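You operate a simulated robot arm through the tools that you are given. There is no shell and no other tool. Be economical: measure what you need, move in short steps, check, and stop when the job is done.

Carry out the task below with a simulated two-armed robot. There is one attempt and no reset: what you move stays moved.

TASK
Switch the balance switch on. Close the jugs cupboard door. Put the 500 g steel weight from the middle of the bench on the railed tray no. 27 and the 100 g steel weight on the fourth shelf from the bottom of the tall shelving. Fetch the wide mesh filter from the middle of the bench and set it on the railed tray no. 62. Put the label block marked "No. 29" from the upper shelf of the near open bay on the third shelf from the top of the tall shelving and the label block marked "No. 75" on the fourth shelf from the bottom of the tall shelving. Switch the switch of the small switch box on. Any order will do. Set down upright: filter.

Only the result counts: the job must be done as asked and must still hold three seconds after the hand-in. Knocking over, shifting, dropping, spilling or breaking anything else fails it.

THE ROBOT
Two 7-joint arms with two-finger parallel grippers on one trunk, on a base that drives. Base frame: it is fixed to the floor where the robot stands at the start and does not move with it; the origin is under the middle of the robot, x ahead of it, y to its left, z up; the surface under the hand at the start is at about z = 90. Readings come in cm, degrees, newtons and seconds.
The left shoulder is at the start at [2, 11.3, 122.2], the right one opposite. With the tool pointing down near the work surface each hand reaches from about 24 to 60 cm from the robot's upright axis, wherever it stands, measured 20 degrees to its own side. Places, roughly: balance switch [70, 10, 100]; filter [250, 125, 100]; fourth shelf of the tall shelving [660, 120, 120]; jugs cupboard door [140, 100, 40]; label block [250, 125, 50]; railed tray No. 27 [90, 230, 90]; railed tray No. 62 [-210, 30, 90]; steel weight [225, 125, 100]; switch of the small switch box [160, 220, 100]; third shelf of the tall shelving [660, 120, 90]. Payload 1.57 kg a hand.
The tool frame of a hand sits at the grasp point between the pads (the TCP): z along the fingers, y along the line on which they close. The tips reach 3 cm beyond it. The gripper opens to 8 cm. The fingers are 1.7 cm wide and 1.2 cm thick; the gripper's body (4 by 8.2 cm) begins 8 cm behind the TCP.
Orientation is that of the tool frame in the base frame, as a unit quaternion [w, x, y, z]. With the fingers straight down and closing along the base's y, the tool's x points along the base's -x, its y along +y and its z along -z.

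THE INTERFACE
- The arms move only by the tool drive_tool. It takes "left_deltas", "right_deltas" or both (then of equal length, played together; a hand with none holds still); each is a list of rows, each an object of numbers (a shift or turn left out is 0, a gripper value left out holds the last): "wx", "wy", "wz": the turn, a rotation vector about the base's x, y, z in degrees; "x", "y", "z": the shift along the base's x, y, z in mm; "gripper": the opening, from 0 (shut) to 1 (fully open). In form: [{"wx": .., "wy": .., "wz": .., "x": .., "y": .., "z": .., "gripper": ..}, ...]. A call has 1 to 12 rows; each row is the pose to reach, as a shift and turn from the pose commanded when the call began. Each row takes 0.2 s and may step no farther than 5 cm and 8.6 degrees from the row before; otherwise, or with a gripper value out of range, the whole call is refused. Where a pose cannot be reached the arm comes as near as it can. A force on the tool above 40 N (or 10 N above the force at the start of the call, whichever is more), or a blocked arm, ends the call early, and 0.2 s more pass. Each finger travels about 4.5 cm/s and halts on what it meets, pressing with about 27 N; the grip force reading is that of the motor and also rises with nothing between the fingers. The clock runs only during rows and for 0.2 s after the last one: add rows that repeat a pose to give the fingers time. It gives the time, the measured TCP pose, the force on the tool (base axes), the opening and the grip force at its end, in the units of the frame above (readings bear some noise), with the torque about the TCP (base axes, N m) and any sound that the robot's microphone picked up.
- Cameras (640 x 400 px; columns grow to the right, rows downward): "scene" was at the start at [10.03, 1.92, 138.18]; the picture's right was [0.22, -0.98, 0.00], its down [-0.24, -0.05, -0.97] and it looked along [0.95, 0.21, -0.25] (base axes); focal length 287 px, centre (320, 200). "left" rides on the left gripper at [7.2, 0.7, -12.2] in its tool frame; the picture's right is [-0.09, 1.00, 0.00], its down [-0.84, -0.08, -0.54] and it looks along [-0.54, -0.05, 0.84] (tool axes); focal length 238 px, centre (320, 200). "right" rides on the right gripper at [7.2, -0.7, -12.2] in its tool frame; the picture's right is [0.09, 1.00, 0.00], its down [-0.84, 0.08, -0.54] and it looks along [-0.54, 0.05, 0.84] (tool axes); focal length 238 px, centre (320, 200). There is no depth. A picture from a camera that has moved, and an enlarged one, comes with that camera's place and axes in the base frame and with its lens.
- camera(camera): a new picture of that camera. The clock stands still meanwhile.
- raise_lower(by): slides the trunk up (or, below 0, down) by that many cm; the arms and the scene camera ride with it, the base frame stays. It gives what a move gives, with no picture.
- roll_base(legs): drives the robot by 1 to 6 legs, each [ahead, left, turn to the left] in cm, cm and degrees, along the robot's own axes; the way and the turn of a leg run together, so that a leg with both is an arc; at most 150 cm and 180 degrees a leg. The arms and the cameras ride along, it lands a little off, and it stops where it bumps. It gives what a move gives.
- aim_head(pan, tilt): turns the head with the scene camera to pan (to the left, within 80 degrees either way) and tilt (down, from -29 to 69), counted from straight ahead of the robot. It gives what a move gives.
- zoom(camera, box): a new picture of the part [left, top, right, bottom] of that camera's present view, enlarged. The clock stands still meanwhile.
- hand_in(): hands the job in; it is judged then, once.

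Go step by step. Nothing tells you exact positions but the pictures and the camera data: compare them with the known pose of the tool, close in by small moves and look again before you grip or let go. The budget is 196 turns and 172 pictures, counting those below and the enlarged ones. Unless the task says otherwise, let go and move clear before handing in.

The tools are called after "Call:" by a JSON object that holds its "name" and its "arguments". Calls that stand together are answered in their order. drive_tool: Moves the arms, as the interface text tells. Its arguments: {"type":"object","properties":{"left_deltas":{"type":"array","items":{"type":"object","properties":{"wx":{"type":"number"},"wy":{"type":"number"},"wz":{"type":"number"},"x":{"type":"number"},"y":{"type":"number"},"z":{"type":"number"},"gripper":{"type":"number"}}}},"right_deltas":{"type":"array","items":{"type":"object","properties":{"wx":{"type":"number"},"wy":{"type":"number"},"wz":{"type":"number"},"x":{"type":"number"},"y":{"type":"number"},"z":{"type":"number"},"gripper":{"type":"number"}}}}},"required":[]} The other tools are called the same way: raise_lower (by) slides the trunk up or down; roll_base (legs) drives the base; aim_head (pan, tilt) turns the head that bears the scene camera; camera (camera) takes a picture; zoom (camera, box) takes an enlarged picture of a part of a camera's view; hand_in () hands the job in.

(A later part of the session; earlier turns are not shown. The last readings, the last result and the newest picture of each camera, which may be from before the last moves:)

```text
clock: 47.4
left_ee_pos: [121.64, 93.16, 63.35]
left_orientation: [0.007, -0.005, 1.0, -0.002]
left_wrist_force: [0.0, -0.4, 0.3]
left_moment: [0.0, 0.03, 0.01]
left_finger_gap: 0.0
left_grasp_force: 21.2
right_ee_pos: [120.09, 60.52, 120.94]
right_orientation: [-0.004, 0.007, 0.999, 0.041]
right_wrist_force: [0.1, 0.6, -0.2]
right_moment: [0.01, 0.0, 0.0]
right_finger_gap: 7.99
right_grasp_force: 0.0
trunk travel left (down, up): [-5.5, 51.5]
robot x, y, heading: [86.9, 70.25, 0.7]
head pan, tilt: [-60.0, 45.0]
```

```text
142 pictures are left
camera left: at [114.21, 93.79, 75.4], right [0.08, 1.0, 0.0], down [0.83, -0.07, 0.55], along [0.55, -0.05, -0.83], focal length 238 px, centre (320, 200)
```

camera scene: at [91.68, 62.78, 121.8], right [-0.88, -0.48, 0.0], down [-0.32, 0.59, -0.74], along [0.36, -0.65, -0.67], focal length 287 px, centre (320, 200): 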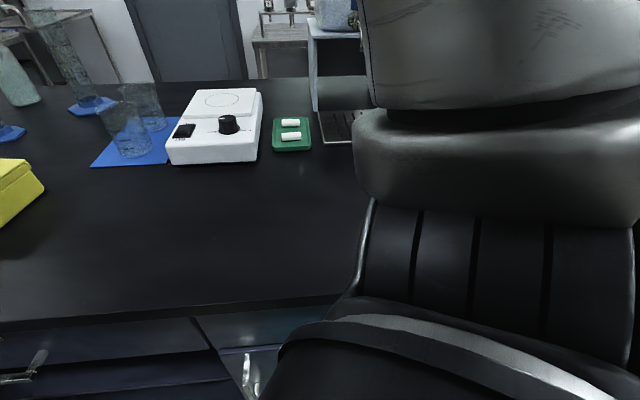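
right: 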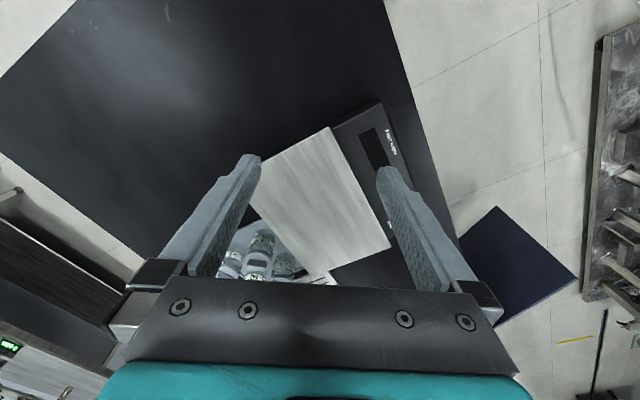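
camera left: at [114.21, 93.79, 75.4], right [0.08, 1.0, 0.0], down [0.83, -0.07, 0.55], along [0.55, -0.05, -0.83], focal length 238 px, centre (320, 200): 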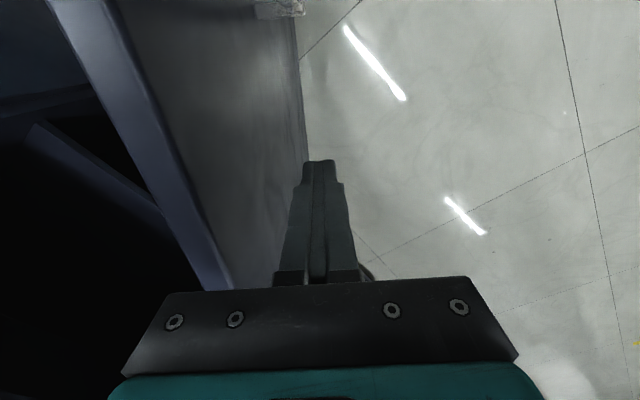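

The door is swinging along. Continuing the sweep.

Call:
{"name": "drive_tool", "arguments": {"left_deltas": [{"x": 2, "y": -42}, {"x": 6, "y": -84}, {"x": 14, "y": -126}, {"x": 26, "y": -168}, {"x": 40, "y": -210}, {"x": 55, "y": -250}]}}

Call:
{"name": "camera", "arguments": {"camera": "left"}}

Call:
{"name": "aim_head", "arguments": {"pan": 10, "tilt": 55}}

Call:
{"name": "camera", "arguments": {"camera": "scene"}}

```text
clock: 48.8
left_ee_pos: [121.76, 81.06, 73.53]
left_orientation: [0.006, -0.006, 1.0, -0.001]
left_wrist_force: [0.9, -1.3, 0.4]
left_moment: [0.04, -0.02, 0.02]
left_finger_gap: 0.0
left_grasp_force: 21.4
left hand out of reach, approached as far as the arm can: row 1, 2, 3, 4, 5, 6
right_ee_pos: [119.94, 60.33, 120.94]
right_orientation: [-0.004, 0.007, 0.999, 0.042]
right_wrist_force: [-0.2, -0.5, 0.3]
right_moment: [0.03, 0.0, -0.01]
right_finger_gap: 8.01
right_grasp_force: 0.1
trunk travel left (down, up): [-5.5, 51.5]
robot x, y, heading: [87.01, 70.16, 0.9]
head pan, tilt: [-60.0, 45.0]
```

```text
141 pictures are left
camera left: at [114.37, 81.72, 85.64], right [0.08, 1.0, 0.0], down [0.83, -0.07, 0.55], along [0.55, -0.05, -0.83], focal length 238 px, centre (320, 200)
```

left: 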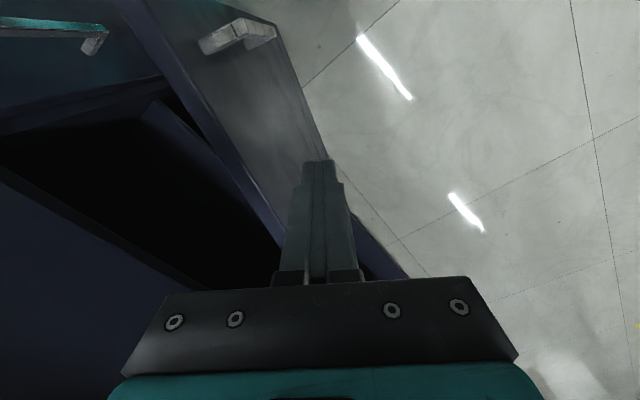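

```text
clock: 50.2
left_ee_pos: [121.79, 81.19, 73.5]
left_orientation: [0.006, -0.006, 1.0, -0.001]
left_wrist_force: [0.3, 0.5, 0.4]
left_moment: [-0.01, 0.0, 0.0]
left_finger_gap: 0.0
left_grasp_force: 21.7
right_ee_pos: [120.25, 60.55, 120.61]
right_orientation: [-0.008, 0.007, 0.999, 0.039]
right_wrist_force: [0.2, 0.1, 0.5]
right_moment: [0.01, 0.02, 0.02]
right_finger_gap: 7.99
right_grasp_force: 0.0
trunk travel left (down, up): [-5.5, 51.5]
robot x, y, heading: [86.86, 70.17, 0.7]
head pan, tilt: [10.0, 55.0]
```

```text
140 pictures are left
camera scene: at [91.81, 62.65, 111.77], right [-0.87, -0.49, 0.0], down [-0.33, 0.59, -0.74], along [0.36, -0.65, -0.67], focal length 287 px, centre (320, 200)
```

scene: 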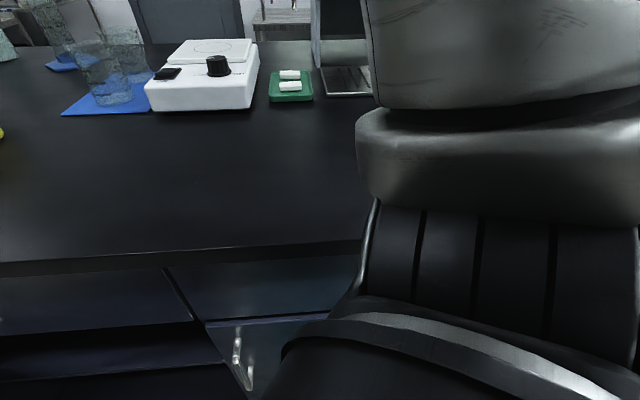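

The door is ~17° from closed. I'll raise the left hand slightly, shift away, turn to face the bench, and push it straight in.

Call:
{"name": "drive_tool", "arguments": {"left_deltas": [{"z": 40}, {"z": 60}]}}

Call:
{"name": "roll_base", "arguments": {"legs": [[4, 22, 0], [0, 0, -57.5]]}}

Call:
{"name": "raise_lower", "arguments": {"by": -5}}

Call:
{"name": "camera", "arguments": {"camera": "left"}}

```text
clock: 50.8
left_ee_pos: [121.58, 81.06, 79.31]
left_orientation: [0.007, -0.005, 1.0, -0.001]
left_wrist_force: [0.5, -0.1, 0.4]
left_moment: [-0.02, -0.01, 0.02]
left_finger_gap: 0.01
left_grasp_force: 21.7
right_ee_pos: [120.21, 60.48, 120.72]
right_orientation: [-0.009, 0.007, 0.999, 0.04]
right_wrist_force: [-0.5, 0.1, 0.4]
right_moment: [-0.01, 0.02, 0.02]
right_finger_gap: 7.98
right_grasp_force: 0.1
trunk travel left (down, up): [-5.5, 51.5]
robot x, y, heading: [86.77, 70.06, 0.7]
head pan, tilt: [10.0, 55.0]
```

```text
clock: 55.0
left_ee_pos: [118.92, 69.24, 79.22]
left_orientation: [0.005, 0.47, 0.883, -0.004]
left_wrist_force: [0.4, -0.1, -0.2]
left_moment: [0.0, 0.0, 0.02]
left_finger_gap: 0.02
left_grasp_force: 20.9
right_ee_pos: [101.17, 59.15, 120.7]
right_orientation: [0.011, 0.48, 0.876, 0.039]
right_wrist_force: [0.3, -0.2, -0.6]
right_moment: [-0.01, 0.0, 0.03]
right_finger_gap: 8.03
right_grasp_force: 0.0
trunk travel left (down, up): [-5.5, 51.5]
robot x, y, heading: [90.61, 92.34, -55.7]
head pan, tilt: [10.0, 55.0]
```

```text
clock: 56.0
left_ee_pos: [119.08, 69.16, 74.28]
left_orientation: [0.005, 0.469, 0.883, -0.004]
left_wrist_force: [-0.7, 0.1, -0.1]
left_moment: [-0.01, -0.03, -0.01]
left_finger_gap: 0.0
left_grasp_force: 21.7
right_ee_pos: [101.05, 58.95, 115.46]
right_orientation: [0.01, 0.481, 0.876, 0.043]
right_wrist_force: [0.2, 0.3, 0.0]
right_moment: [0.01, 0.0, -0.01]
right_finger_gap: 7.99
right_grasp_force: 0.0
trunk travel left (down, up): [-0.5, 56.5]
robot x, y, heading: [90.59, 92.38, -55.8]
head pan, tilt: [10.0, 55.0]
```

```text
139 pictures are left
camera left: at [115.41, 75.68, 86.35], right [0.88, 0.48, 0.0], down [0.4, -0.73, 0.55], along [0.27, -0.48, -0.83], focal length 238 px, centre (320, 200)
```

left: 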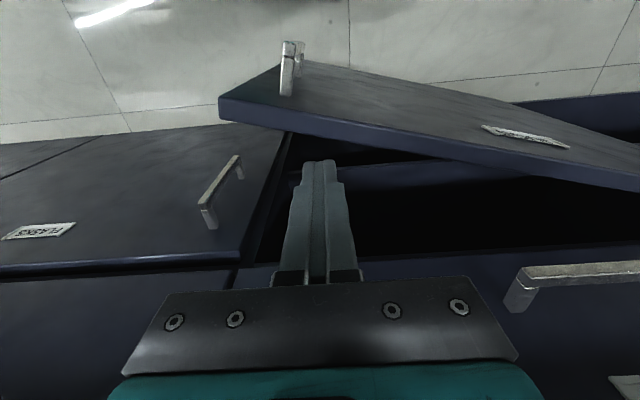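

The hand is just inside of the door; I'll go over it to the aisle side, lower and push.

Call:
{"name": "drive_tool", "arguments": {"left_deltas": [{"x": 13, "y": 43, "z": 5}, {"x": 26, "y": 87, "z": 5}, {"x": 40, "y": 130, "z": 0}, {"x": 40, "y": 130, "z": -40}, {"x": 40, "y": 130, "z": -80}, {"x": 40, "y": 130, "z": -110}, {"x": 40, "y": 130, "z": -110}]}}

Call:
{"name": "camera", "arguments": {"camera": "left"}}

```text
clock: 57.6
left_ee_pos: [122.93, 81.87, 63.3]
left_orientation: [0.005, 0.468, 0.884, -0.004]
left_wrist_force: [0.2, 0.7, -0.1]
left_moment: [0.01, 0.03, 0.01]
left_finger_gap: 0.02
left_grasp_force: 21.7
right_ee_pos: [100.97, 58.83, 115.51]
right_orientation: [0.01, 0.48, 0.876, 0.043]
right_wrist_force: [0.5, -0.2, 0.1]
right_moment: [-0.01, -0.04, 0.0]
right_finger_gap: 8.01
right_grasp_force: 0.0
trunk travel left (down, up): [-0.5, 56.5]
robot x, y, heading: [90.55, 92.04, -56.0]
head pan, tilt: [10.0, 55.0]
```

```text
138 pictures are left
camera left: at [119.34, 88.36, 75.35], right [0.88, 0.48, 0.0], down [0.4, -0.73, 0.55], along [0.27, -0.48, -0.83], focal length 238 px, centre (320, 200)
```

left: 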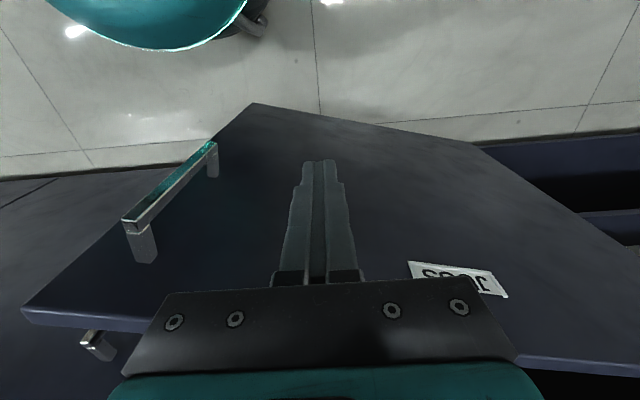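

Call:
{"name": "drive_tool", "arguments": {"left_deltas": [{"wx": -6.6, "wy": -4.5}, {"wx": -13.2, "wy": -9}, {"wx": -13.2, "wy": -9, "x": 20, "y": -29}, {"wx": -13.2, "wy": -9, "x": 40, "y": -58}, {"wx": -13.2, "wy": -9, "x": 60, "y": -87}, {"wx": -13.2, "wy": -9, "x": 75, "y": -110}, {"wx": -13.2, "wy": -9, "x": 90, "y": -132}]}}

Call:
{"name": "camera", "arguments": {"camera": "left"}}

```text
clock: 59.2
left_ee_pos: [132.02, 69.0, 63.38]
left_orientation: [0.128, 0.464, 0.874, -0.07]
left_wrist_force: [0.2, 0.6, 0.4]
left_moment: [0.0, -0.01, -0.01]
left_finger_gap: 0.0
left_grasp_force: 21.6
left hand out of reach, approached as far as the arm can: row 2
right_ee_pos: [101.1, 58.85, 115.64]
right_orientation: [0.01, 0.48, 0.876, 0.043]
right_wrist_force: [0.8, 0.0, -0.9]
right_moment: [-0.02, 0.03, -0.02]
right_finger_gap: 8.0
right_grasp_force: 0.2
trunk travel left (down, up): [-0.5, 56.5]
robot x, y, heading: [90.79, 92.33, -56.1]
head pan, tilt: [10.0, 55.0]
```

```text
137 pictures are left
camera left: at [126.73, 77.93, 73.0], right [0.87, 0.48, 0.02], down [0.3, -0.58, 0.76], along [0.38, -0.66, -0.65], focal length 238 px, centre (320, 200)
```

left: 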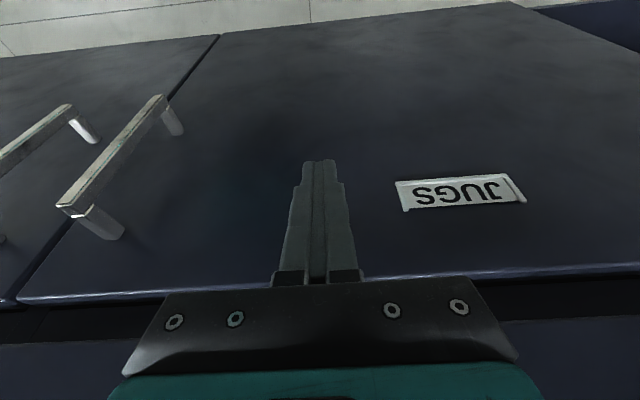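

Nearly closed. Continue with small pushes until it stops.

Call:
{"name": "drive_tool", "arguments": {"left_deltas": [{"x": 8, "y": -12}, {"x": 16, "y": -23}, {"x": 22, "y": -32}, {"x": 28, "y": -41}, {"x": 34, "y": -50}]}}

Call:
{"name": "camera", "arguments": {"camera": "left"}}

```text
clock: 59.6
left_ee_pos: [132.41, 68.26, 62.82]
left_orientation: [0.118, 0.461, 0.877, -0.064]
left_wrist_force: [-3.6, -0.5, -4.0]
left_moment: [-0.01, -0.46, 0.12]
left_finger_gap: 0.02
left_grasp_force: 21.3
right_ee_pos: [101.09, 58.39, 115.07]
right_orientation: [0.006, 0.482, 0.875, 0.048]
right_wrist_force: [0.2, -0.9, -0.7]
right_moment: [0.07, 0.02, 0.01]
right_finger_gap: 8.02
right_grasp_force: 0.2
trunk travel left (down, up): [-0.5, 56.5]
robot x, y, heading: [90.68, 92.35, -56.0]
head pan, tilt: [10.0, 55.0]
stopped in row 2 (left hand): the force on the tool passed its limit at 51 N (the readings are from after the stop); the commanded pose is now the measured one
```

```text
136 pictures are left
camera left: at [127.26, 77.04, 72.71], right [0.87, 0.49, 0.02], down [0.31, -0.59, 0.74], along [0.38, -0.64, -0.67], focal length 238 px, centre (320, 200)
```

left: 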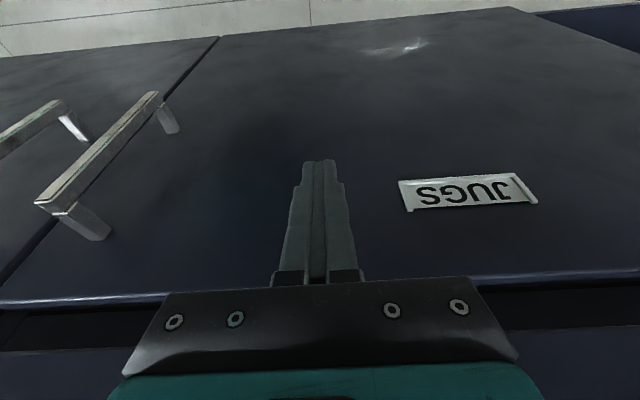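

Contact with a firm stop. I'll retract and look at the door.

Call:
{"name": "drive_tool", "arguments": {"left_deltas": [{"x": -26, "y": 38}, {"x": -52, "y": 76}, {"x": -78, "y": 114, "wx": 6, "wy": 4}, {"x": -90, "y": 130, "wx": 12, "wy": 8, "z": 30}, {"x": -90, "y": 130, "wx": 13, "wy": 9, "z": 80}, {"x": -90, "y": 130, "wx": 13, "wy": 9, "z": 130}], "right_deltas": [{"z": 0}, {"z": 0}, {"z": -20}, {"z": -40}, {"z": -50}, {"z": -60}]}}

Call:
{"name": "camera", "arguments": {"camera": "left"}}

```text
clock: 61.0
left_ee_pos: [123.4, 81.28, 75.9]
left_orientation: [-0.002, 0.466, 0.885, 0.0]
left_wrist_force: [0.1, -0.3, 0.6]
left_moment: [0.02, -0.02, 0.02]
left_finger_gap: 0.02
left_grasp_force: 21.0
right_ee_pos: [101.11, 59.06, 109.42]
right_orientation: [0.01, 0.48, 0.876, 0.043]
right_wrist_force: [-0.2, -0.2, 0.0]
right_moment: [0.0, -0.01, -0.03]
right_finger_gap: 8.01
right_grasp_force: 0.1
trunk travel left (down, up): [-0.5, 56.5]
robot x, y, heading: [90.48, 92.39, -55.5]
head pan, tilt: [10.0, 55.0]
```

```text
135 pictures are left
camera left: at [119.83, 87.58, 88.14], right [0.87, 0.49, 0.0], down [0.41, -0.74, 0.54], along [0.26, -0.47, -0.84], focal length 238 px, centre (320, 200)
```

left: 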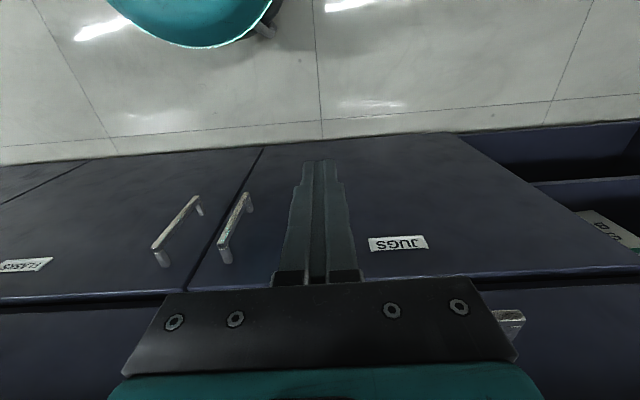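

Call:
{"name": "zoom", "arguments": {"camera": "left", "box": [90, 120, 330, 310]}}

```text
2.11 times, centred on (210, 215) of left
camera zoom: at [119.83, 87.58, 88.14], right [0.87, 0.49, 0.0], down [0.41, -0.74, 0.54], along [0.26, -0.47, -0.84], focal length 502 px, centre (552, 168)
```

zoom: 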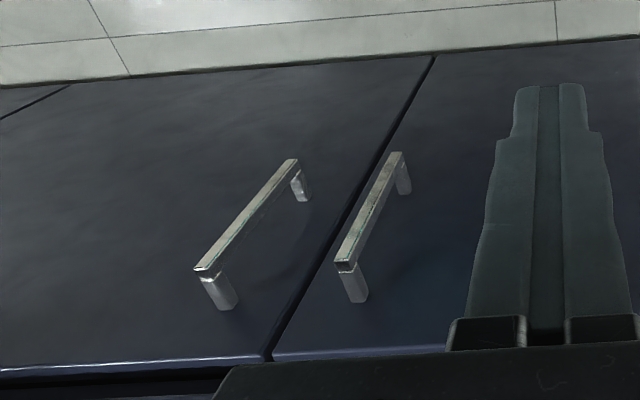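

The JUGS door is closed and flush. I'll raise the trunk and slide along the bench to its middle.

Call:
{"name": "raise_lower", "arguments": {"by": 27}}

Call:
{"name": "roll_base", "arguments": {"legs": [[0, 120, 0]]}}

Call:
{"name": "aim_head", "arguments": {"pan": 10, "tilt": 30}}

Call:
{"name": "camera", "arguments": {"camera": "scene"}}

Call:
{"name": "camera", "arguments": {"camera": "left"}}

```text
clock: 63.8
left_ee_pos: [123.37, 81.28, 102.78]
left_orientation: [-0.003, 0.465, 0.885, 0.0]
left_wrist_force: [0.4, 0.1, 0.3]
left_moment: [0.01, -0.01, 0.0]
left_finger_gap: 0.01
left_grasp_force: 21.1
right_ee_pos: [101.13, 59.0, 136.29]
right_orientation: [0.009, 0.481, 0.876, 0.044]
right_wrist_force: [0.2, 0.6, -0.4]
right_moment: [-0.02, 0.02, -0.03]
right_finger_gap: 8.01
right_grasp_force: 0.0
trunk travel left (down, up): [-27.5, 29.5]
robot x, y, heading: [90.35, 92.23, -55.6]
head pan, tilt: [10.0, 55.0]
```

```text
clock: 69.8
left_ee_pos: [221.75, 149.59, 102.8]
left_orientation: [-0.002, 0.457, 0.889, 0.0]
left_wrist_force: [0.3, -0.7, 0.9]
left_moment: [0.04, 0.01, 0.01]
left_finger_gap: 0.0
left_grasp_force: 21.4
right_ee_pos: [199.87, 126.95, 136.36]
right_orientation: [0.009, 0.473, 0.88, 0.043]
right_wrist_force: [-0.7, 0.2, -0.4]
right_moment: [0.01, 0.01, -0.01]
right_finger_gap: 8.01
right_grasp_force: 0.0
trunk travel left (down, up): [-27.5, 29.5]
robot x, y, heading: [188.71, 159.76, -54.9]
head pan, tilt: [10.0, 55.0]
```

```text
clock: 70.7
left_ee_pos: [221.83, 149.55, 102.76]
left_orientation: [-0.003, 0.458, 0.889, 0.0]
left_wrist_force: [0.7, 0.3, 0.4]
left_moment: [-0.01, -0.01, 0.03]
left_finger_gap: 0.03
left_grasp_force: 21.6
right_ee_pos: [199.9, 126.98, 136.38]
right_orientation: [0.01, 0.474, 0.88, 0.043]
right_wrist_force: [-0.4, 0.3, 0.1]
right_moment: [-0.02, -0.01, -0.02]
right_finger_gap: 8.01
right_grasp_force: 0.1
trunk travel left (down, up): [-27.5, 29.5]
robot x, y, heading: [188.39, 159.64, -55.0]
head pan, tilt: [10.0, 30.0]
```

```text
133 pictures are left
camera scene: at [195.73, 152.73, 135.62], right [-0.71, -0.71, 0.0], down [-0.35, 0.35, -0.87], along [0.61, -0.61, -0.5], focal length 287 px, centre (320, 200)
```

scene: 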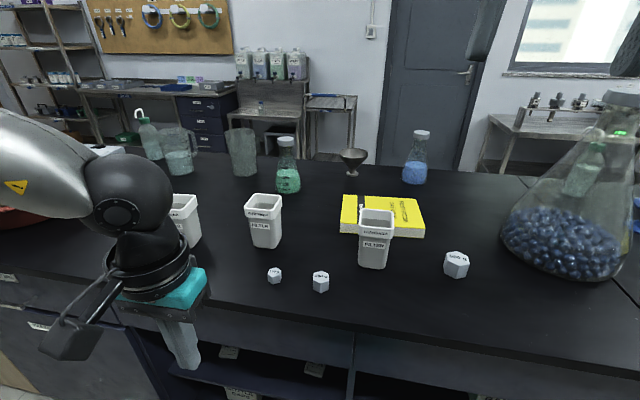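

```text
132 pictures are left
camera left: at [218.15, 155.79, 115.08], right [0.86, 0.5, 0.0], down [0.43, -0.73, 0.54], along [0.27, -0.47, -0.84], focal length 238 px, centre (320, 200)
```

left: 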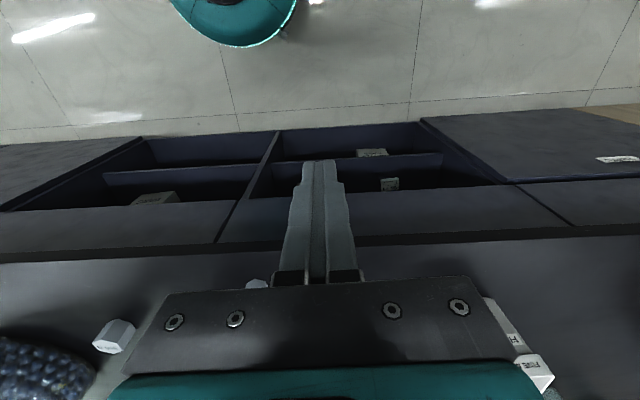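

Weights and filters are in view. Zooming to read the labels.

Call:
{"name": "zoom", "arguments": {"camera": "scene", "box": [250, 190, 410, 300]}}

Call:
{"name": "zoom", "arguments": {"camera": "scene", "box": [400, 230, 520, 300]}}

Call:
{"name": "zoom", "arguments": {"camera": "scene", "box": [200, 320, 400, 400]}}

```text
3.64 times, centred on (330, 245) of scene
camera zoom: at [195.73, 152.73, 135.62], right [-0.71, -0.71, 0.0], down [-0.35, 0.35, -0.87], along [0.61, -0.61, -0.5], focal length 1043 px, centre (284, 36)
```

zoom: 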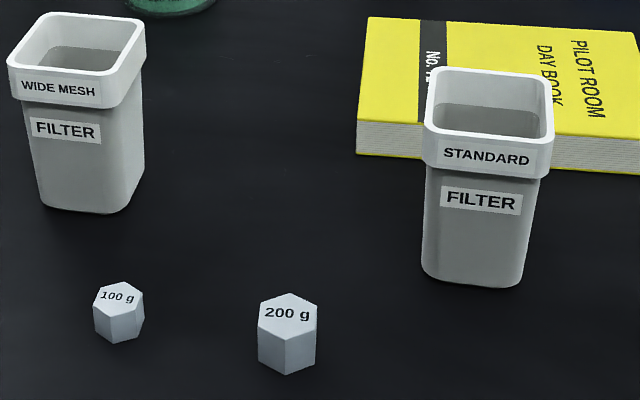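

```text
5.33 times, centred on (460, 265) of scene
camera zoom: at [195.73, 152.73, 135.62], right [-0.71, -0.71, 0.0], down [-0.35, 0.35, -0.87], along [0.61, -0.61, -0.5], focal length 1530 px, centre (-427, -147)
```

zoom: 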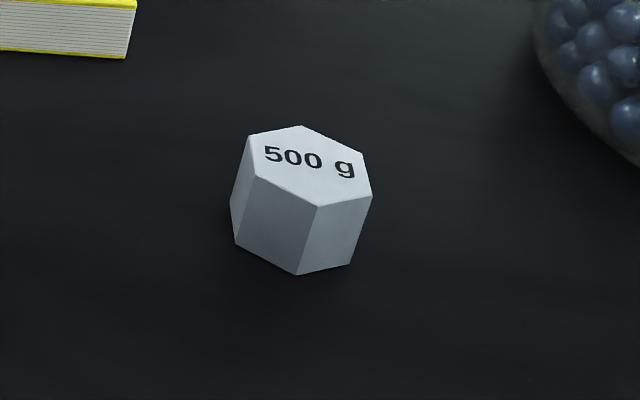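

```text
3.20 times, centred on (300, 360) of scene
camera zoom: at [195.73, 152.73, 135.62], right [-0.71, -0.71, 0.0], down [-0.35, 0.35, -0.87], along [0.61, -0.61, -0.5], focal length 918 px, centre (384, -312)
```

zoom: 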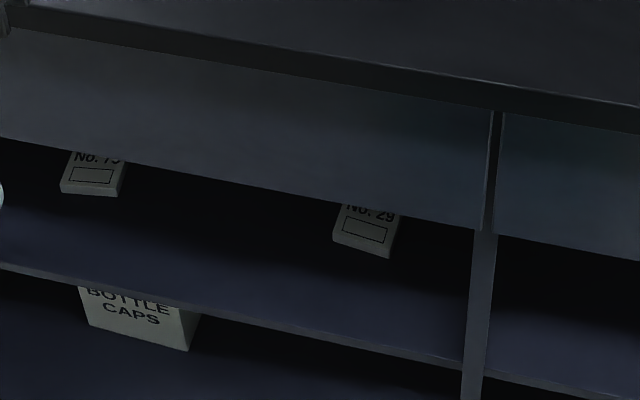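

Found: 500 g [207,100], 100 g [234,128], wide-mesh filter [246,121], and label blocks No. 29 [230,121] and No. 75 [252,135] on the shelf at z≈50. I'll centre before the blocks and lower to look in the bay.

Call:
{"name": "roll_base", "arguments": {"legs": [[-4, 27, 0]]}}

Call:
{"name": "raise_lower", "arguments": {"by": -27}}

Call:
{"name": "aim_head", "arguments": {"pan": 0, "tilt": 50}}

Call:
{"name": "camera", "arguments": {"camera": "scene"}}

```text
clock: 72.6
left_ee_pos: [241.61, 168.26, 102.93]
left_orientation: [-0.002, 0.458, 0.889, -0.001]
left_wrist_force: [0.8, 0.3, 0.0]
left_moment: [-0.03, 0.02, 0.0]
left_finger_gap: 0.03
left_grasp_force: 21.1
right_ee_pos: [219.64, 145.67, 136.44]
right_orientation: [0.009, 0.473, 0.88, 0.042]
right_wrist_force: [0.8, -0.6, 0.5]
right_moment: [0.0, 0.04, -0.02]
right_finger_gap: 8.0
right_grasp_force: 0.0
trunk travel left (down, up): [-27.5, 29.5]
robot x, y, heading: [208.33, 178.21, -55.0]
head pan, tilt: [10.0, 30.0]
```

```text
clock: 75.4
left_ee_pos: [241.44, 168.33, 75.79]
left_orientation: [-0.003, 0.459, 0.889, -0.001]
left_wrist_force: [0.2, -0.6, 0.8]
left_moment: [0.01, -0.02, 0.02]
left_finger_gap: 0.0
left_grasp_force: 20.9
right_ee_pos: [219.68, 145.5, 109.36]
right_orientation: [0.009, 0.474, 0.879, 0.042]
right_wrist_force: [0.1, 0.0, 0.8]
right_moment: [0.0, 0.02, -0.02]
right_finger_gap: 7.99
right_grasp_force: 0.1
trunk travel left (down, up): [-0.5, 56.5]
robot x, y, heading: [208.43, 178.57, -54.6]
head pan, tilt: [10.0, 30.0]
```

```text
clock: 76.2
left_ee_pos: [241.46, 168.32, 75.89]
left_orientation: [-0.003, 0.457, 0.889, -0.001]
left_wrist_force: [-0.3, -0.2, -1.2]
left_moment: [0.02, -0.02, 0.03]
left_finger_gap: 0.0
left_grasp_force: 21.6
right_ee_pos: [219.58, 145.58, 109.36]
right_orientation: [0.01, 0.473, 0.88, 0.043]
right_wrist_force: [0.1, 0.2, 0.4]
right_moment: [-0.02, 0.01, 0.0]
right_finger_gap: 8.0
right_grasp_force: 0.1
trunk travel left (down, up): [-0.5, 56.5]
robot x, y, heading: [208.12, 178.53, -54.9]
head pan, tilt: [0.0, 50.0]
```

```text
128 pictures are left
camera scene: at [213.47, 171.45, 105.68], right [-0.82, -0.58, 0.0], down [-0.44, 0.63, -0.64], along [0.37, -0.53, -0.77], focal length 287 px, centre (320, 200)
```

scene: 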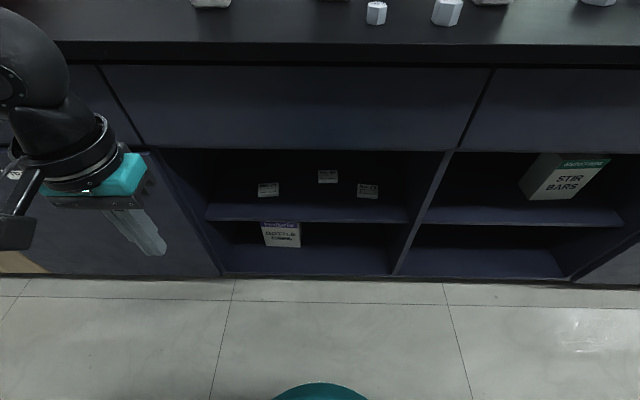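

Call:
{"name": "zoom", "arguments": {"camera": "scene", "box": [230, 150, 410, 250]}}

```text
3.56 times, centred on (320, 200) of scene
camera zoom: at [213.47, 171.45, 105.68], right [-0.82, -0.58, 0.0], down [-0.44, 0.63, -0.64], along [0.37, -0.53, -0.77], focal length 1020 px, centre (320, 200)
```

zoom: 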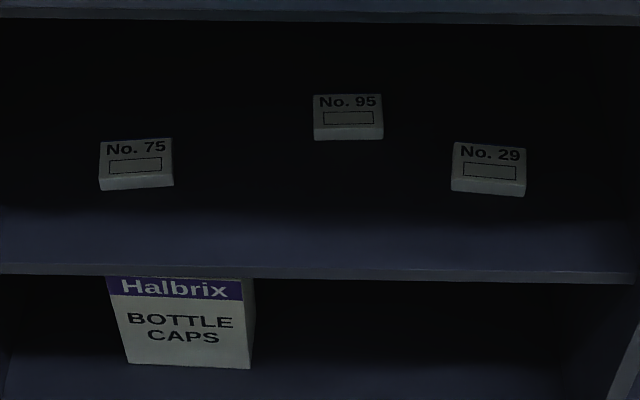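

The blocks are ~6 cm wide, 2 cm high, No. 75 ≈ [258.6,133.5,42], No. 29 ≈ [234.5,116.7,42], symmetrical to the robot. I'll straighten the right hand, lower it and then pitch both hands forward 70°.

Call:
{"name": "drive_tool", "arguments": {"left_deltas": [{"gripper": 1, "z": 0}, {"z": 0}, {"z": 0}, {"z": 0}, {"z": 0}, {"z": 0}], "right_deltas": [{"wx": -3.8, "wy": 3.3, "z": -40}, {"wx": -3.8, "wy": 3.3, "z": -80}, {"wx": -3.8, "wy": 3.3, "z": -120}, {"wx": -3.8, "wy": 3.3, "z": -160}, {"wx": -3.8, "wy": 3.3, "z": -200}, {"wx": -3.8, "wy": 3.3, "z": -240}]}}

Call:
{"name": "drive_tool", "arguments": {"left_deltas": [{"wx": -6.3, "wy": -4.5, "x": 6, "y": -20, "z": -10}, {"wx": -12.6, "wy": -9, "x": 12, "y": -40, "z": -20}, {"wx": -18.9, "wy": -13.5, "x": 18, "y": -60, "z": -30}, {"wx": -25.2, "wy": -18, "x": 24, "y": -80, "z": -45}, {"wx": -31.5, "wy": -22.5, "x": 30, "y": -100, "z": -60}, {"wx": -37.8, "wy": -27, "x": 36, "y": -120, "z": -80}, {"wx": -44.1, "wy": -31.5, "x": 42, "y": -140, "z": -100}, {"wx": -50.4, "wy": -36, "x": 49, "y": -160, "z": -120}, {"wx": -56.7, "wy": -40.5, "x": 49, "y": -178, "z": -138}], "right_deltas": [{"wx": -6.3, "wy": -4.5, "x": 3, "y": -14, "z": -20}, {"wx": -12.6, "wy": -9, "x": 6, "y": -28, "z": -40}, {"wx": -18.9, "wy": -13.5, "x": 9, "y": -42, "z": -60}, {"wx": -25.2, "wy": -18, "x": 12, "y": -56, "z": -80}, {"wx": -31.5, "wy": -22.5, "x": 15, "y": -70, "z": -110}, {"wx": -37.8, "wy": -27, "x": 18, "y": -84, "z": -140}, {"wx": -44.1, "wy": -31.5, "x": 21, "y": -98, "z": -170}, {"wx": -50.4, "wy": -36, "x": 24, "y": -112, "z": -200}, {"wx": -56.7, "wy": -40.5, "x": 24, "y": -125, "z": -230}]}}

Call:
{"name": "camera", "arguments": {"camera": "scene"}}

```text
clock: 77.6
left_ee_pos: [241.53, 168.25, 75.83]
left_orientation: [-0.004, 0.457, 0.889, -0.001]
left_wrist_force: [0.2, 1.3, 0.5]
left_moment: [0.01, -0.01, -0.01]
left_finger_gap: 7.99
left_grasp_force: 0.0
right_ee_pos: [219.49, 145.69, 85.45]
right_orientation: [0.0, 0.474, 0.881, 0.0]
right_wrist_force: [0.9, 0.5, -0.8]
right_moment: [-0.01, 0.0, 0.04]
right_finger_gap: 8.01
right_grasp_force: 0.1
trunk travel left (down, up): [-0.5, 56.5]
robot x, y, heading: [208.56, 178.72, -54.9]
head pan, tilt: [0.0, 50.0]
```

```text
clock: 79.6
left_ee_pos: [245.9, 148.56, 74.73]
left_orientation: [0.452, 0.388, 0.774, -0.216]
left_wrist_force: [0.0, 0.4, -0.1]
left_moment: [-0.04, -0.04, -0.02]
left_finger_gap: 8.0
left_grasp_force: 0.1
left hand out of reach, approached as far as the arm can: row 6, 7, 8, 9
right_ee_pos: [221.79, 133.04, 62.2]
right_orientation: [0.513, 0.388, 0.723, -0.252]
right_wrist_force: [-0.4, -0.2, 0.4]
right_moment: [0.01, 0.0, -0.01]
right_finger_gap: 8.02
right_grasp_force: 0.0
trunk travel left (down, up): [-0.5, 56.5]
robot x, y, heading: [208.48, 179.11, -55.0]
head pan, tilt: [0.0, 50.0]
```

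```text
126 pictures are left
camera scene: at [213.47, 171.46, 105.68], right [-0.82, -0.57, 0.0], down [-0.44, 0.63, -0.64], along [0.37, -0.53, -0.77], focal length 287 px, centre (320, 200)
```

scene: 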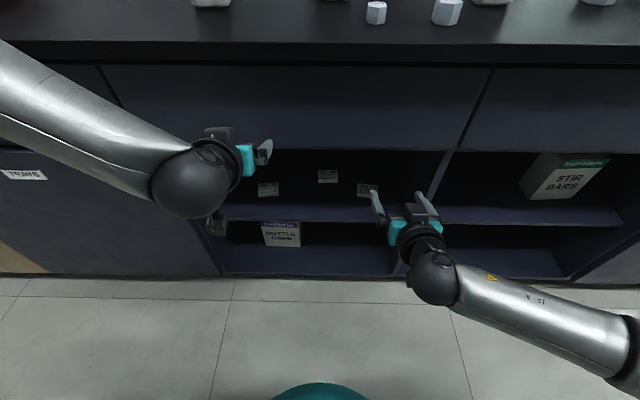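

The right hand is well posed; the left stalled. Try to continue the left to its target.

Call:
{"name": "drive_tool", "arguments": {"left_deltas": [{"x": 8, "y": -8, "z": -10}, {"x": 12, "y": -15, "z": -40}, {"x": 12, "y": -15, "z": -80}, {"x": 12, "y": -15, "z": -120}]}}

Call:
{"name": "camera", "arguments": {"camera": "right"}}

```text
clock: 80.6
left_ee_pos: [247.18, 148.01, 74.19]
left_orientation: [0.449, 0.388, 0.776, -0.214]
left_wrist_force: [-0.1, -0.7, -0.2]
left_moment: [-0.02, 0.03, -0.03]
left_finger_gap: 8.01
left_grasp_force: 0.1
left hand out of reach, approached as far as the arm can: row 1, 2, 3, 4
right_ee_pos: [221.8, 133.01, 62.3]
right_orientation: [0.513, 0.388, 0.723, -0.251]
right_wrist_force: [-0.4, -0.2, 0.0]
right_moment: [0.02, 0.0, 0.01]
right_finger_gap: 7.98
right_grasp_force: 0.0
trunk travel left (down, up): [-0.5, 56.5]
robot x, y, heading: [208.21, 178.83, -55.0]
head pan, tilt: [0.0, 50.0]
```

```text
125 pictures are left
camera right: at [213.39, 144.07, 59.77], right [0.8, 0.6, -0.05], down [-0.09, 0.2, 0.98], along [0.59, -0.78, 0.21], focal length 238 px, centre (320, 200)
```

right: 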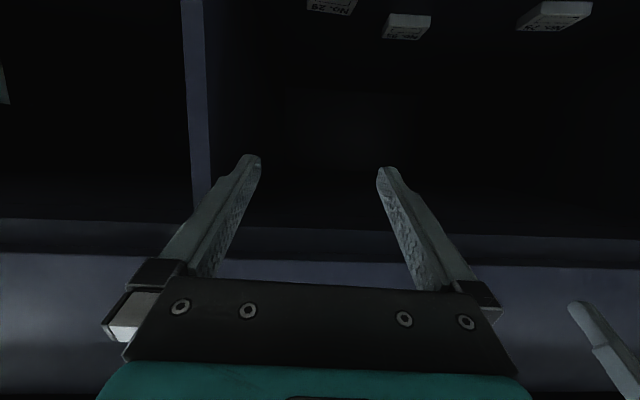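

The camera turns out to ride below the pitched hand. I'll reset the left arm through a high, mirrored pose like the right one had and try again.

Call:
{"name": "drive_tool", "arguments": {"left_deltas": [{"wx": 5.4, "wy": 3.9, "x": -13, "y": 10, "z": 42}, {"wx": 10.8, "wy": 7.8, "x": -26, "y": 21, "z": 84}, {"wx": 16.3, "wy": 11.6, "x": -38, "y": 31, "z": 126}, {"wx": 21.7, "wy": 15.5, "x": -51, "y": 42, "z": 168}, {"wx": 27.1, "wy": 19.4, "x": -63, "y": 52, "z": 210}, {"wx": 32.5, "wy": 23.3, "x": -76, "y": 63, "z": 252}, {"wx": 38, "wy": 27.2, "x": -89, "y": 73, "z": 294}, {"wx": 43.4, "wy": 31, "x": -101, "y": 84, "z": 336}, {"wx": 48.8, "wy": 34.9, "x": -114, "y": 94, "z": 378}, {"wx": 48.8, "wy": 34.9, "x": -114, "y": 94, "z": 420}, {"wx": 48.8, "wy": 34.9, "x": -114, "y": 94, "z": 420}]}}

Call:
{"name": "camera", "arguments": {"camera": "scene"}}

```text
clock: 83.0
left_ee_pos: [237.68, 162.17, 109.43]
left_orientation: [0.007, 0.458, 0.889, 0.015]
left_wrist_force: [0.3, -0.2, 0.5]
left_moment: [0.01, -0.02, 0.01]
left_finger_gap: 8.03
left_grasp_force: 0.1
left hand out of reach, approached as far as the arm can: row 8, 9, 10, 11
right_ee_pos: [221.84, 133.0, 62.24]
right_orientation: [0.512, 0.389, 0.723, -0.252]
right_wrist_force: [0.3, 0.0, -1.2]
right_moment: [-0.01, 0.01, -0.01]
right_finger_gap: 8.0
right_grasp_force: 0.0
trunk travel left (down, up): [-0.5, 56.5]
robot x, y, heading: [208.68, 178.46, -55.1]
head pan, tilt: [0.0, 50.0]
```

```text
124 pictures are left
camera scene: at [213.46, 171.46, 105.68], right [-0.82, -0.57, 0.0], down [-0.44, 0.63, -0.64], along [0.37, -0.53, -0.77], focal length 287 px, centre (320, 200)
```

scene: 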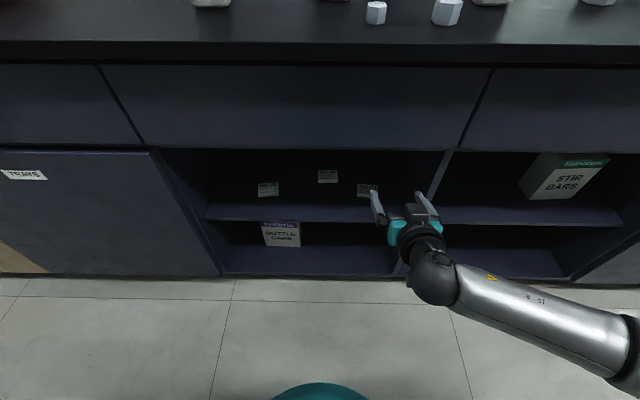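

Call:
{"name": "drive_tool", "arguments": {"left_deltas": [{"z": -48}, {"z": -96}, {"z": -144}, {"z": -192}, {"z": -240}]}}

Call:
{"name": "drive_tool", "arguments": {"left_deltas": [{"wx": -6.3, "wy": -4.5, "x": 10, "y": -13, "z": -20}, {"wx": -12.6, "wy": -9, "x": 19, "y": -26, "z": -40}, {"wx": -18.9, "wy": -13.5, "x": 29, "y": -39, "z": -60}, {"wx": -25.2, "wy": -18, "x": 39, "y": -52, "z": -80}, {"wx": -31.5, "wy": -22.5, "x": 48, "y": -65, "z": -110}, {"wx": -37.8, "wy": -27, "x": 58, "y": -78, "z": -140}, {"wx": -44.1, "wy": -31.5, "x": 68, "y": -91, "z": -170}, {"wx": -50.4, "wy": -36, "x": 77, "y": -104, "z": -200}, {"wx": -56.7, "wy": -40.5, "x": 87, "y": -117, "z": -230}]}}

Call:
{"name": "camera", "arguments": {"camera": "scene"}}

```text
clock: 84.2
left_ee_pos: [237.62, 162.81, 85.68]
left_orientation: [0.007, 0.457, 0.889, 0.014]
left_wrist_force: [0.3, -0.6, -1.0]
left_moment: [0.01, -0.02, 0.0]
left_finger_gap: 8.01
left_grasp_force: 0.0
right_ee_pos: [221.79, 133.14, 62.16]
right_orientation: [0.512, 0.389, 0.723, -0.252]
right_wrist_force: [0.6, -0.5, 0.0]
right_moment: [0.02, 0.02, -0.01]
right_finger_gap: 7.98
right_grasp_force: 0.1
trunk travel left (down, up): [-0.5, 56.5]
robot x, y, heading: [208.69, 178.8, -55.1]
head pan, tilt: [0.0, 50.0]
```

```text
clock: 86.2
left_ee_pos: [245.26, 149.04, 75.85]
left_orientation: [0.466, 0.382, 0.768, -0.218]
left_wrist_force: [0.0, 0.0, 0.9]
left_moment: [0.02, -0.02, -0.03]
left_finger_gap: 8.0
left_grasp_force: 0.1
left hand out of reach, approached as far as the arm can: row 7, 8, 9
right_ee_pos: [221.88, 133.07, 62.22]
right_orientation: [0.513, 0.389, 0.723, -0.252]
right_wrist_force: [0.1, 0.5, 0.1]
right_moment: [-0.02, -0.01, -0.04]
right_finger_gap: 7.98
right_grasp_force: 0.0
trunk travel left (down, up): [-0.5, 56.5]
robot x, y, heading: [208.67, 178.79, -54.9]
head pan, tilt: [0.0, 50.0]
```

```text
123 pictures are left
camera scene: at [213.47, 171.46, 105.68], right [-0.82, -0.58, 0.0], down [-0.44, 0.63, -0.64], along [0.37, -0.53, -0.77], focal length 287 px, centre (320, 200)
```

scene: 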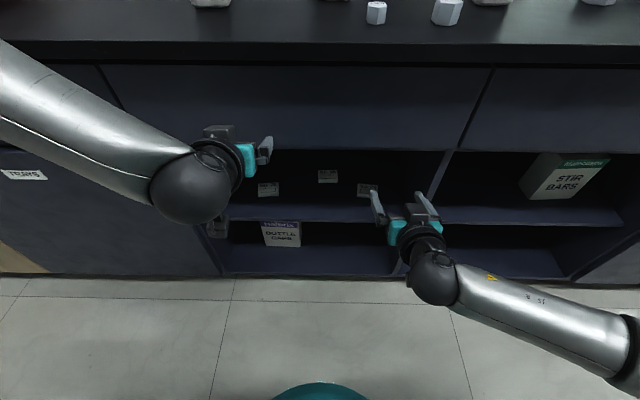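

The left arm can't mirror it, so the right hand will fetch both blocks in turn. Lowering the right hand to shelf height for a look.

Call:
{"name": "drive_tool", "arguments": {"right_deltas": [{"z": -45}, {"z": -90}, {"z": -130}]}}

Call:
{"name": "camera", "arguments": {"camera": "right"}}

```text
clock: 87.0
left_ee_pos: [245.17, 149.2, 75.74]
left_orientation: [0.466, 0.382, 0.768, -0.218]
left_wrist_force: [0.1, 0.5, 0.6]
left_moment: [0.02, 0.0, -0.01]
left_finger_gap: 8.01
left_grasp_force: 0.0
right_ee_pos: [221.74, 133.06, 49.27]
right_orientation: [0.512, 0.39, 0.723, -0.252]
right_wrist_force: [0.2, -0.6, 0.2]
right_moment: [0.03, 0.02, -0.03]
right_finger_gap: 7.99
right_grasp_force: 0.1
trunk travel left (down, up): [-0.5, 56.5]
robot x, y, heading: [208.59, 178.63, -54.7]
head pan, tilt: [0.0, 50.0]
```

```text
122 pictures are left
camera right: at [213.31, 144.06, 46.79], right [0.8, 0.6, -0.05], down [-0.09, 0.2, 0.98], along [0.59, -0.78, 0.21], focal length 238 px, centre (320, 200)
```

right: 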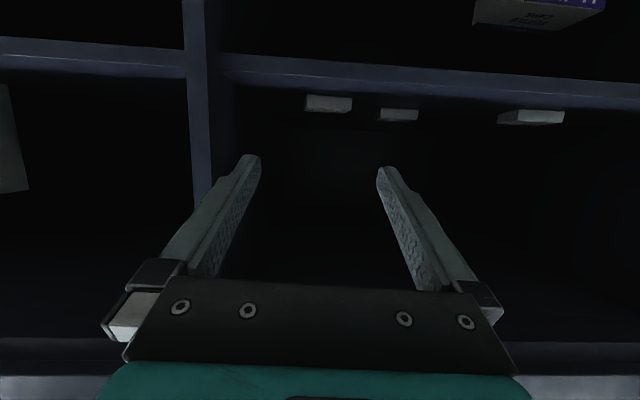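

Shelf surface is at z≈40, the block centre ~9 cm behind the shelf edge. I'll go in halfway, aligned, then look.

Call:
{"name": "drive_tool", "arguments": {"right_deltas": [{"x": 16, "y": -18, "z": -20}, {"x": 32, "y": -38, "z": -40}, {"x": 50, "y": -62, "z": -60}, {"x": 67, "y": -86, "z": -66}, {"x": 67, "y": -86, "z": -66}]}}

Call:
{"name": "camera", "arguments": {"camera": "right"}}

```text
clock: 88.2
left_ee_pos: [245.31, 149.22, 75.77]
left_orientation: [0.466, 0.381, 0.768, -0.217]
left_wrist_force: [-0.5, 0.6, -0.3]
left_moment: [0.0, 0.01, 0.02]
left_finger_gap: 8.0
left_grasp_force: 0.1
right_ee_pos: [228.45, 124.59, 43.25]
right_orientation: [0.512, 0.389, 0.723, -0.253]
right_wrist_force: [0.0, -0.3, 0.5]
right_moment: [0.02, 0.02, -0.02]
right_finger_gap: 8.03
right_grasp_force: 0.0
right hand out of reach, approached as far as the arm can: row 4, 5
trunk travel left (down, up): [-0.5, 56.5]
robot x, y, heading: [208.18, 178.86, -54.9]
head pan, tilt: [0.0, 50.0]
```

```text
121 pictures are left
camera right: at [219.99, 135.52, 40.69], right [0.8, 0.6, -0.05], down [-0.09, 0.21, 0.97], along [0.59, -0.78, 0.22], focal length 238 px, centre (320, 200)
```

right: 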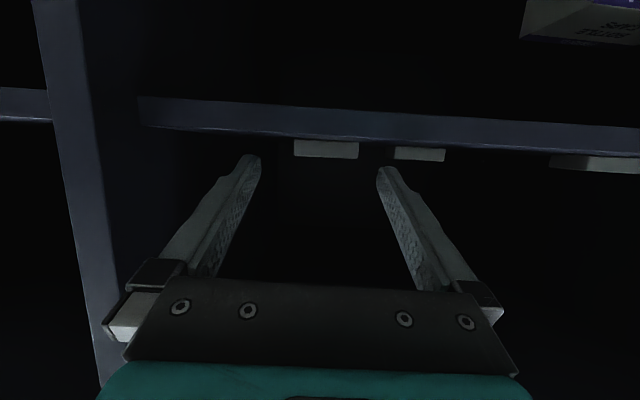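

I'll pull the left hand back and drive the base forward 8 cm to bring the fingers around the block.

Call:
{"name": "drive_tool", "arguments": {"left_deltas": [{"x": -20, "y": 28}, {"x": -40, "y": 57}, {"x": -60, "y": 85}, {"x": -75, "y": 110}]}}

Call:
{"name": "roll_base", "arguments": {"legs": [[7, 0.4, 0]]}}

Call:
{"name": "drive_tool", "arguments": {"right_deltas": [{"z": -4, "x": -3, "y": 4}, {"z": -8, "x": -3, "y": 4}, {"z": -8, "x": -3, "y": 4}]}}

Call:
{"name": "camera", "arguments": {"camera": "right"}}

Call:
{"name": "camera", "arguments": {"camera": "scene"}}

```text
clock: 89.2
left_ee_pos: [242.42, 152.94, 76.53]
left_orientation: [0.465, 0.381, 0.769, -0.216]
left_wrist_force: [-0.1, -1.2, 0.3]
left_moment: [0.02, 0.0, -0.02]
left_finger_gap: 8.0
left_grasp_force: 0.0
left hand out of reach, approached as far as the arm can: row 1, 2, 3, 4
right_ee_pos: [228.34, 124.57, 43.02]
right_orientation: [0.512, 0.389, 0.723, -0.252]
right_wrist_force: [0.2, -0.1, -0.2]
right_moment: [-0.03, 0.02, -0.03]
right_finger_gap: 8.02
right_grasp_force: 0.0
trunk travel left (down, up): [-0.5, 56.5]
robot x, y, heading: [208.64, 178.89, -55.0]
head pan, tilt: [0.0, 50.0]
```

```text
clock: 90.2
left_ee_pos: [246.9, 147.36, 76.37]
left_orientation: [0.465, 0.381, 0.77, -0.215]
left_wrist_force: [0.0, 0.8, -0.2]
left_moment: [0.04, 0.01, -0.02]
left_finger_gap: 7.99
left_grasp_force: 0.1
right_ee_pos: [232.74, 119.1, 43.11]
right_orientation: [0.513, 0.388, 0.723, -0.252]
right_wrist_force: [1.0, 0.3, -0.7]
right_moment: [0.0, -0.02, 0.0]
right_finger_gap: 7.96
right_grasp_force: 0.0
trunk travel left (down, up): [-0.5, 56.5]
robot x, y, heading: [213.1, 173.33, -54.7]
head pan, tilt: [0.0, 50.0]
```

```text
clock: 91.0
left_ee_pos: [246.8, 147.32, 76.36]
left_orientation: [0.465, 0.381, 0.77, -0.215]
left_wrist_force: [-0.9, 0.4, 1.2]
left_moment: [0.01, 0.0, -0.01]
left_finger_gap: 8.0
left_grasp_force: 0.0
right_ee_pos: [232.33, 119.45, 42.85]
right_orientation: [0.512, 0.389, 0.723, -0.252]
right_wrist_force: [-0.2, 0.4, 0.3]
right_moment: [0.0, 0.0, 0.0]
right_finger_gap: 8.0
right_grasp_force: 0.0
right hand out of reach, approached as far as the arm can: row 2, 3
trunk travel left (down, up): [-0.5, 56.5]
robot x, y, heading: [213.13, 173.3, -54.8]
head pan, tilt: [0.0, 50.0]
```

```text
120 pictures are left
camera right: at [223.95, 130.45, 40.28], right [0.8, 0.6, -0.05], down [-0.09, 0.2, 0.98], along [0.59, -0.78, 0.21], focal length 238 px, centre (320, 200)
```

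right: 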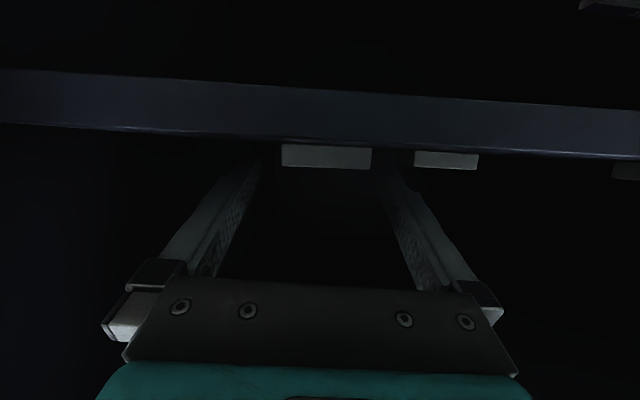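

```text
119 pictures are left
camera scene: at [217.87, 165.89, 105.68], right [-0.82, -0.57, 0.0], down [-0.44, 0.63, -0.64], along [0.37, -0.53, -0.77], focal length 287 px, centre (320, 200)
```

scene: 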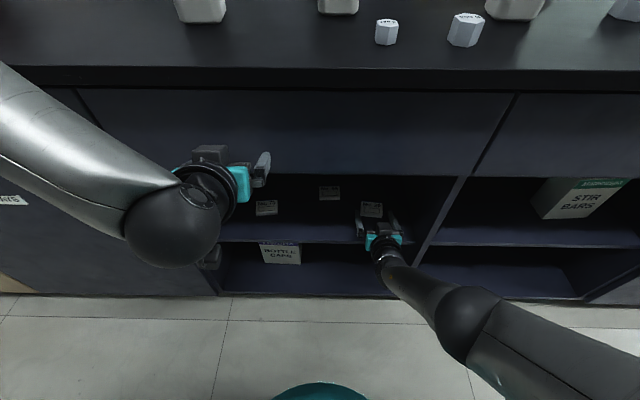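

The hand needs ~0.7 cm to its left (bench +), 1 cm forward and 0.5 cm lower.

Call:
{"name": "raise_lower", "arguments": {"by": -0.5}}

Call:
{"name": "roll_base", "arguments": {"legs": [[1.2, 0.7, 0]]}}

Call:
{"name": "zoom", "arguments": {"camera": "right", "box": [220, 100, 420, 225]}}

Call:
{"name": "zoom", "arguments": {"camera": "scene", "box": [300, 160, 440, 260]}}

```text
clock: 91.6
left_ee_pos: [246.85, 147.31, 75.84]
left_orientation: [0.465, 0.38, 0.77, -0.215]
left_wrist_force: [1.3, -1.0, 0.3]
left_moment: [-0.02, 0.0, 0.01]
left_finger_gap: 7.97
left_grasp_force: 0.2
right_ee_pos: [232.39, 119.52, 42.2]
right_orientation: [0.512, 0.389, 0.723, -0.253]
right_wrist_force: [-0.3, -0.4, 0.0]
right_moment: [-0.01, -0.02, 0.0]
right_finger_gap: 7.99
right_grasp_force: 0.0
trunk travel left (down, up): [0.0, 57.0]
robot x, y, heading: [213.21, 173.34, -55.0]
head pan, tilt: [0.0, 50.0]
```

```text
clock: 92.3
left_ee_pos: [247.82, 146.87, 75.69]
left_orientation: [0.462, 0.384, 0.77, -0.216]
left_wrist_force: [-13.0, 11.7, 3.2]
left_moment: [-0.09, 0.23, -0.96]
left_finger_gap: 8.02
left_grasp_force: 0.1
right_ee_pos: [233.56, 118.92, 42.34]
right_orientation: [0.512, 0.389, 0.723, -0.252]
right_wrist_force: [0.0, -0.2, -0.4]
right_moment: [0.02, -0.02, -0.01]
right_finger_gap: 8.0
right_grasp_force: 0.0
trunk travel left (down, up): [0.0, 57.0]
robot x, y, heading: [214.27, 172.33, -55.0]
head pan, tilt: [0.0, 50.0]
```

```text
3.20 times, centred on (320, 162) of right
camera zoom: at [225.14, 129.89, 39.85], right [0.8, 0.6, -0.05], down [-0.09, 0.2, 0.97], along [0.59, -0.78, 0.22], focal length 763 px, centre (320, 320)
```

zoom: 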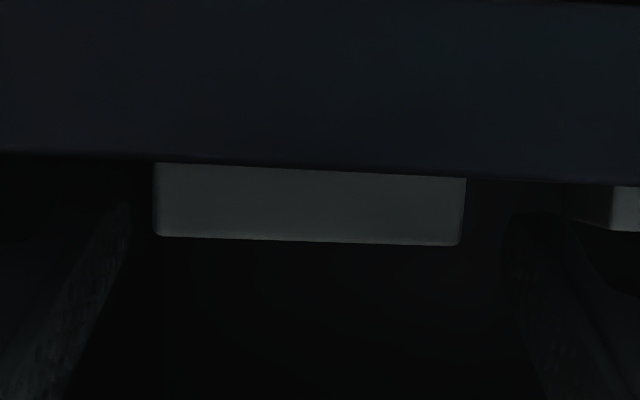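

```text
4.00 times, centred on (370, 210) of scene
camera zoom: at [218.98, 165.42, 105.19], right [-0.82, -0.57, 0.0], down [-0.44, 0.63, -0.64], along [0.37, -0.53, -0.77], focal length 1148 px, centre (120, 160)
```

zoom: 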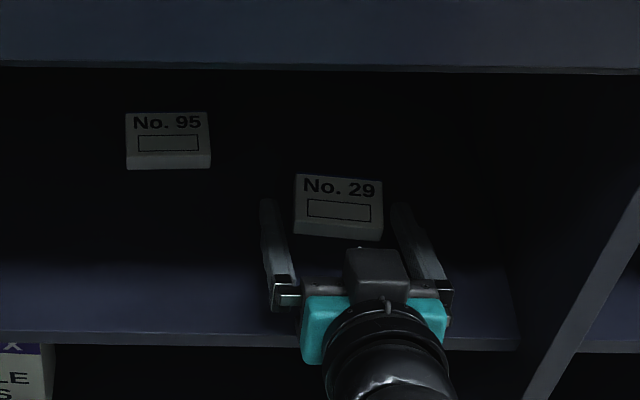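

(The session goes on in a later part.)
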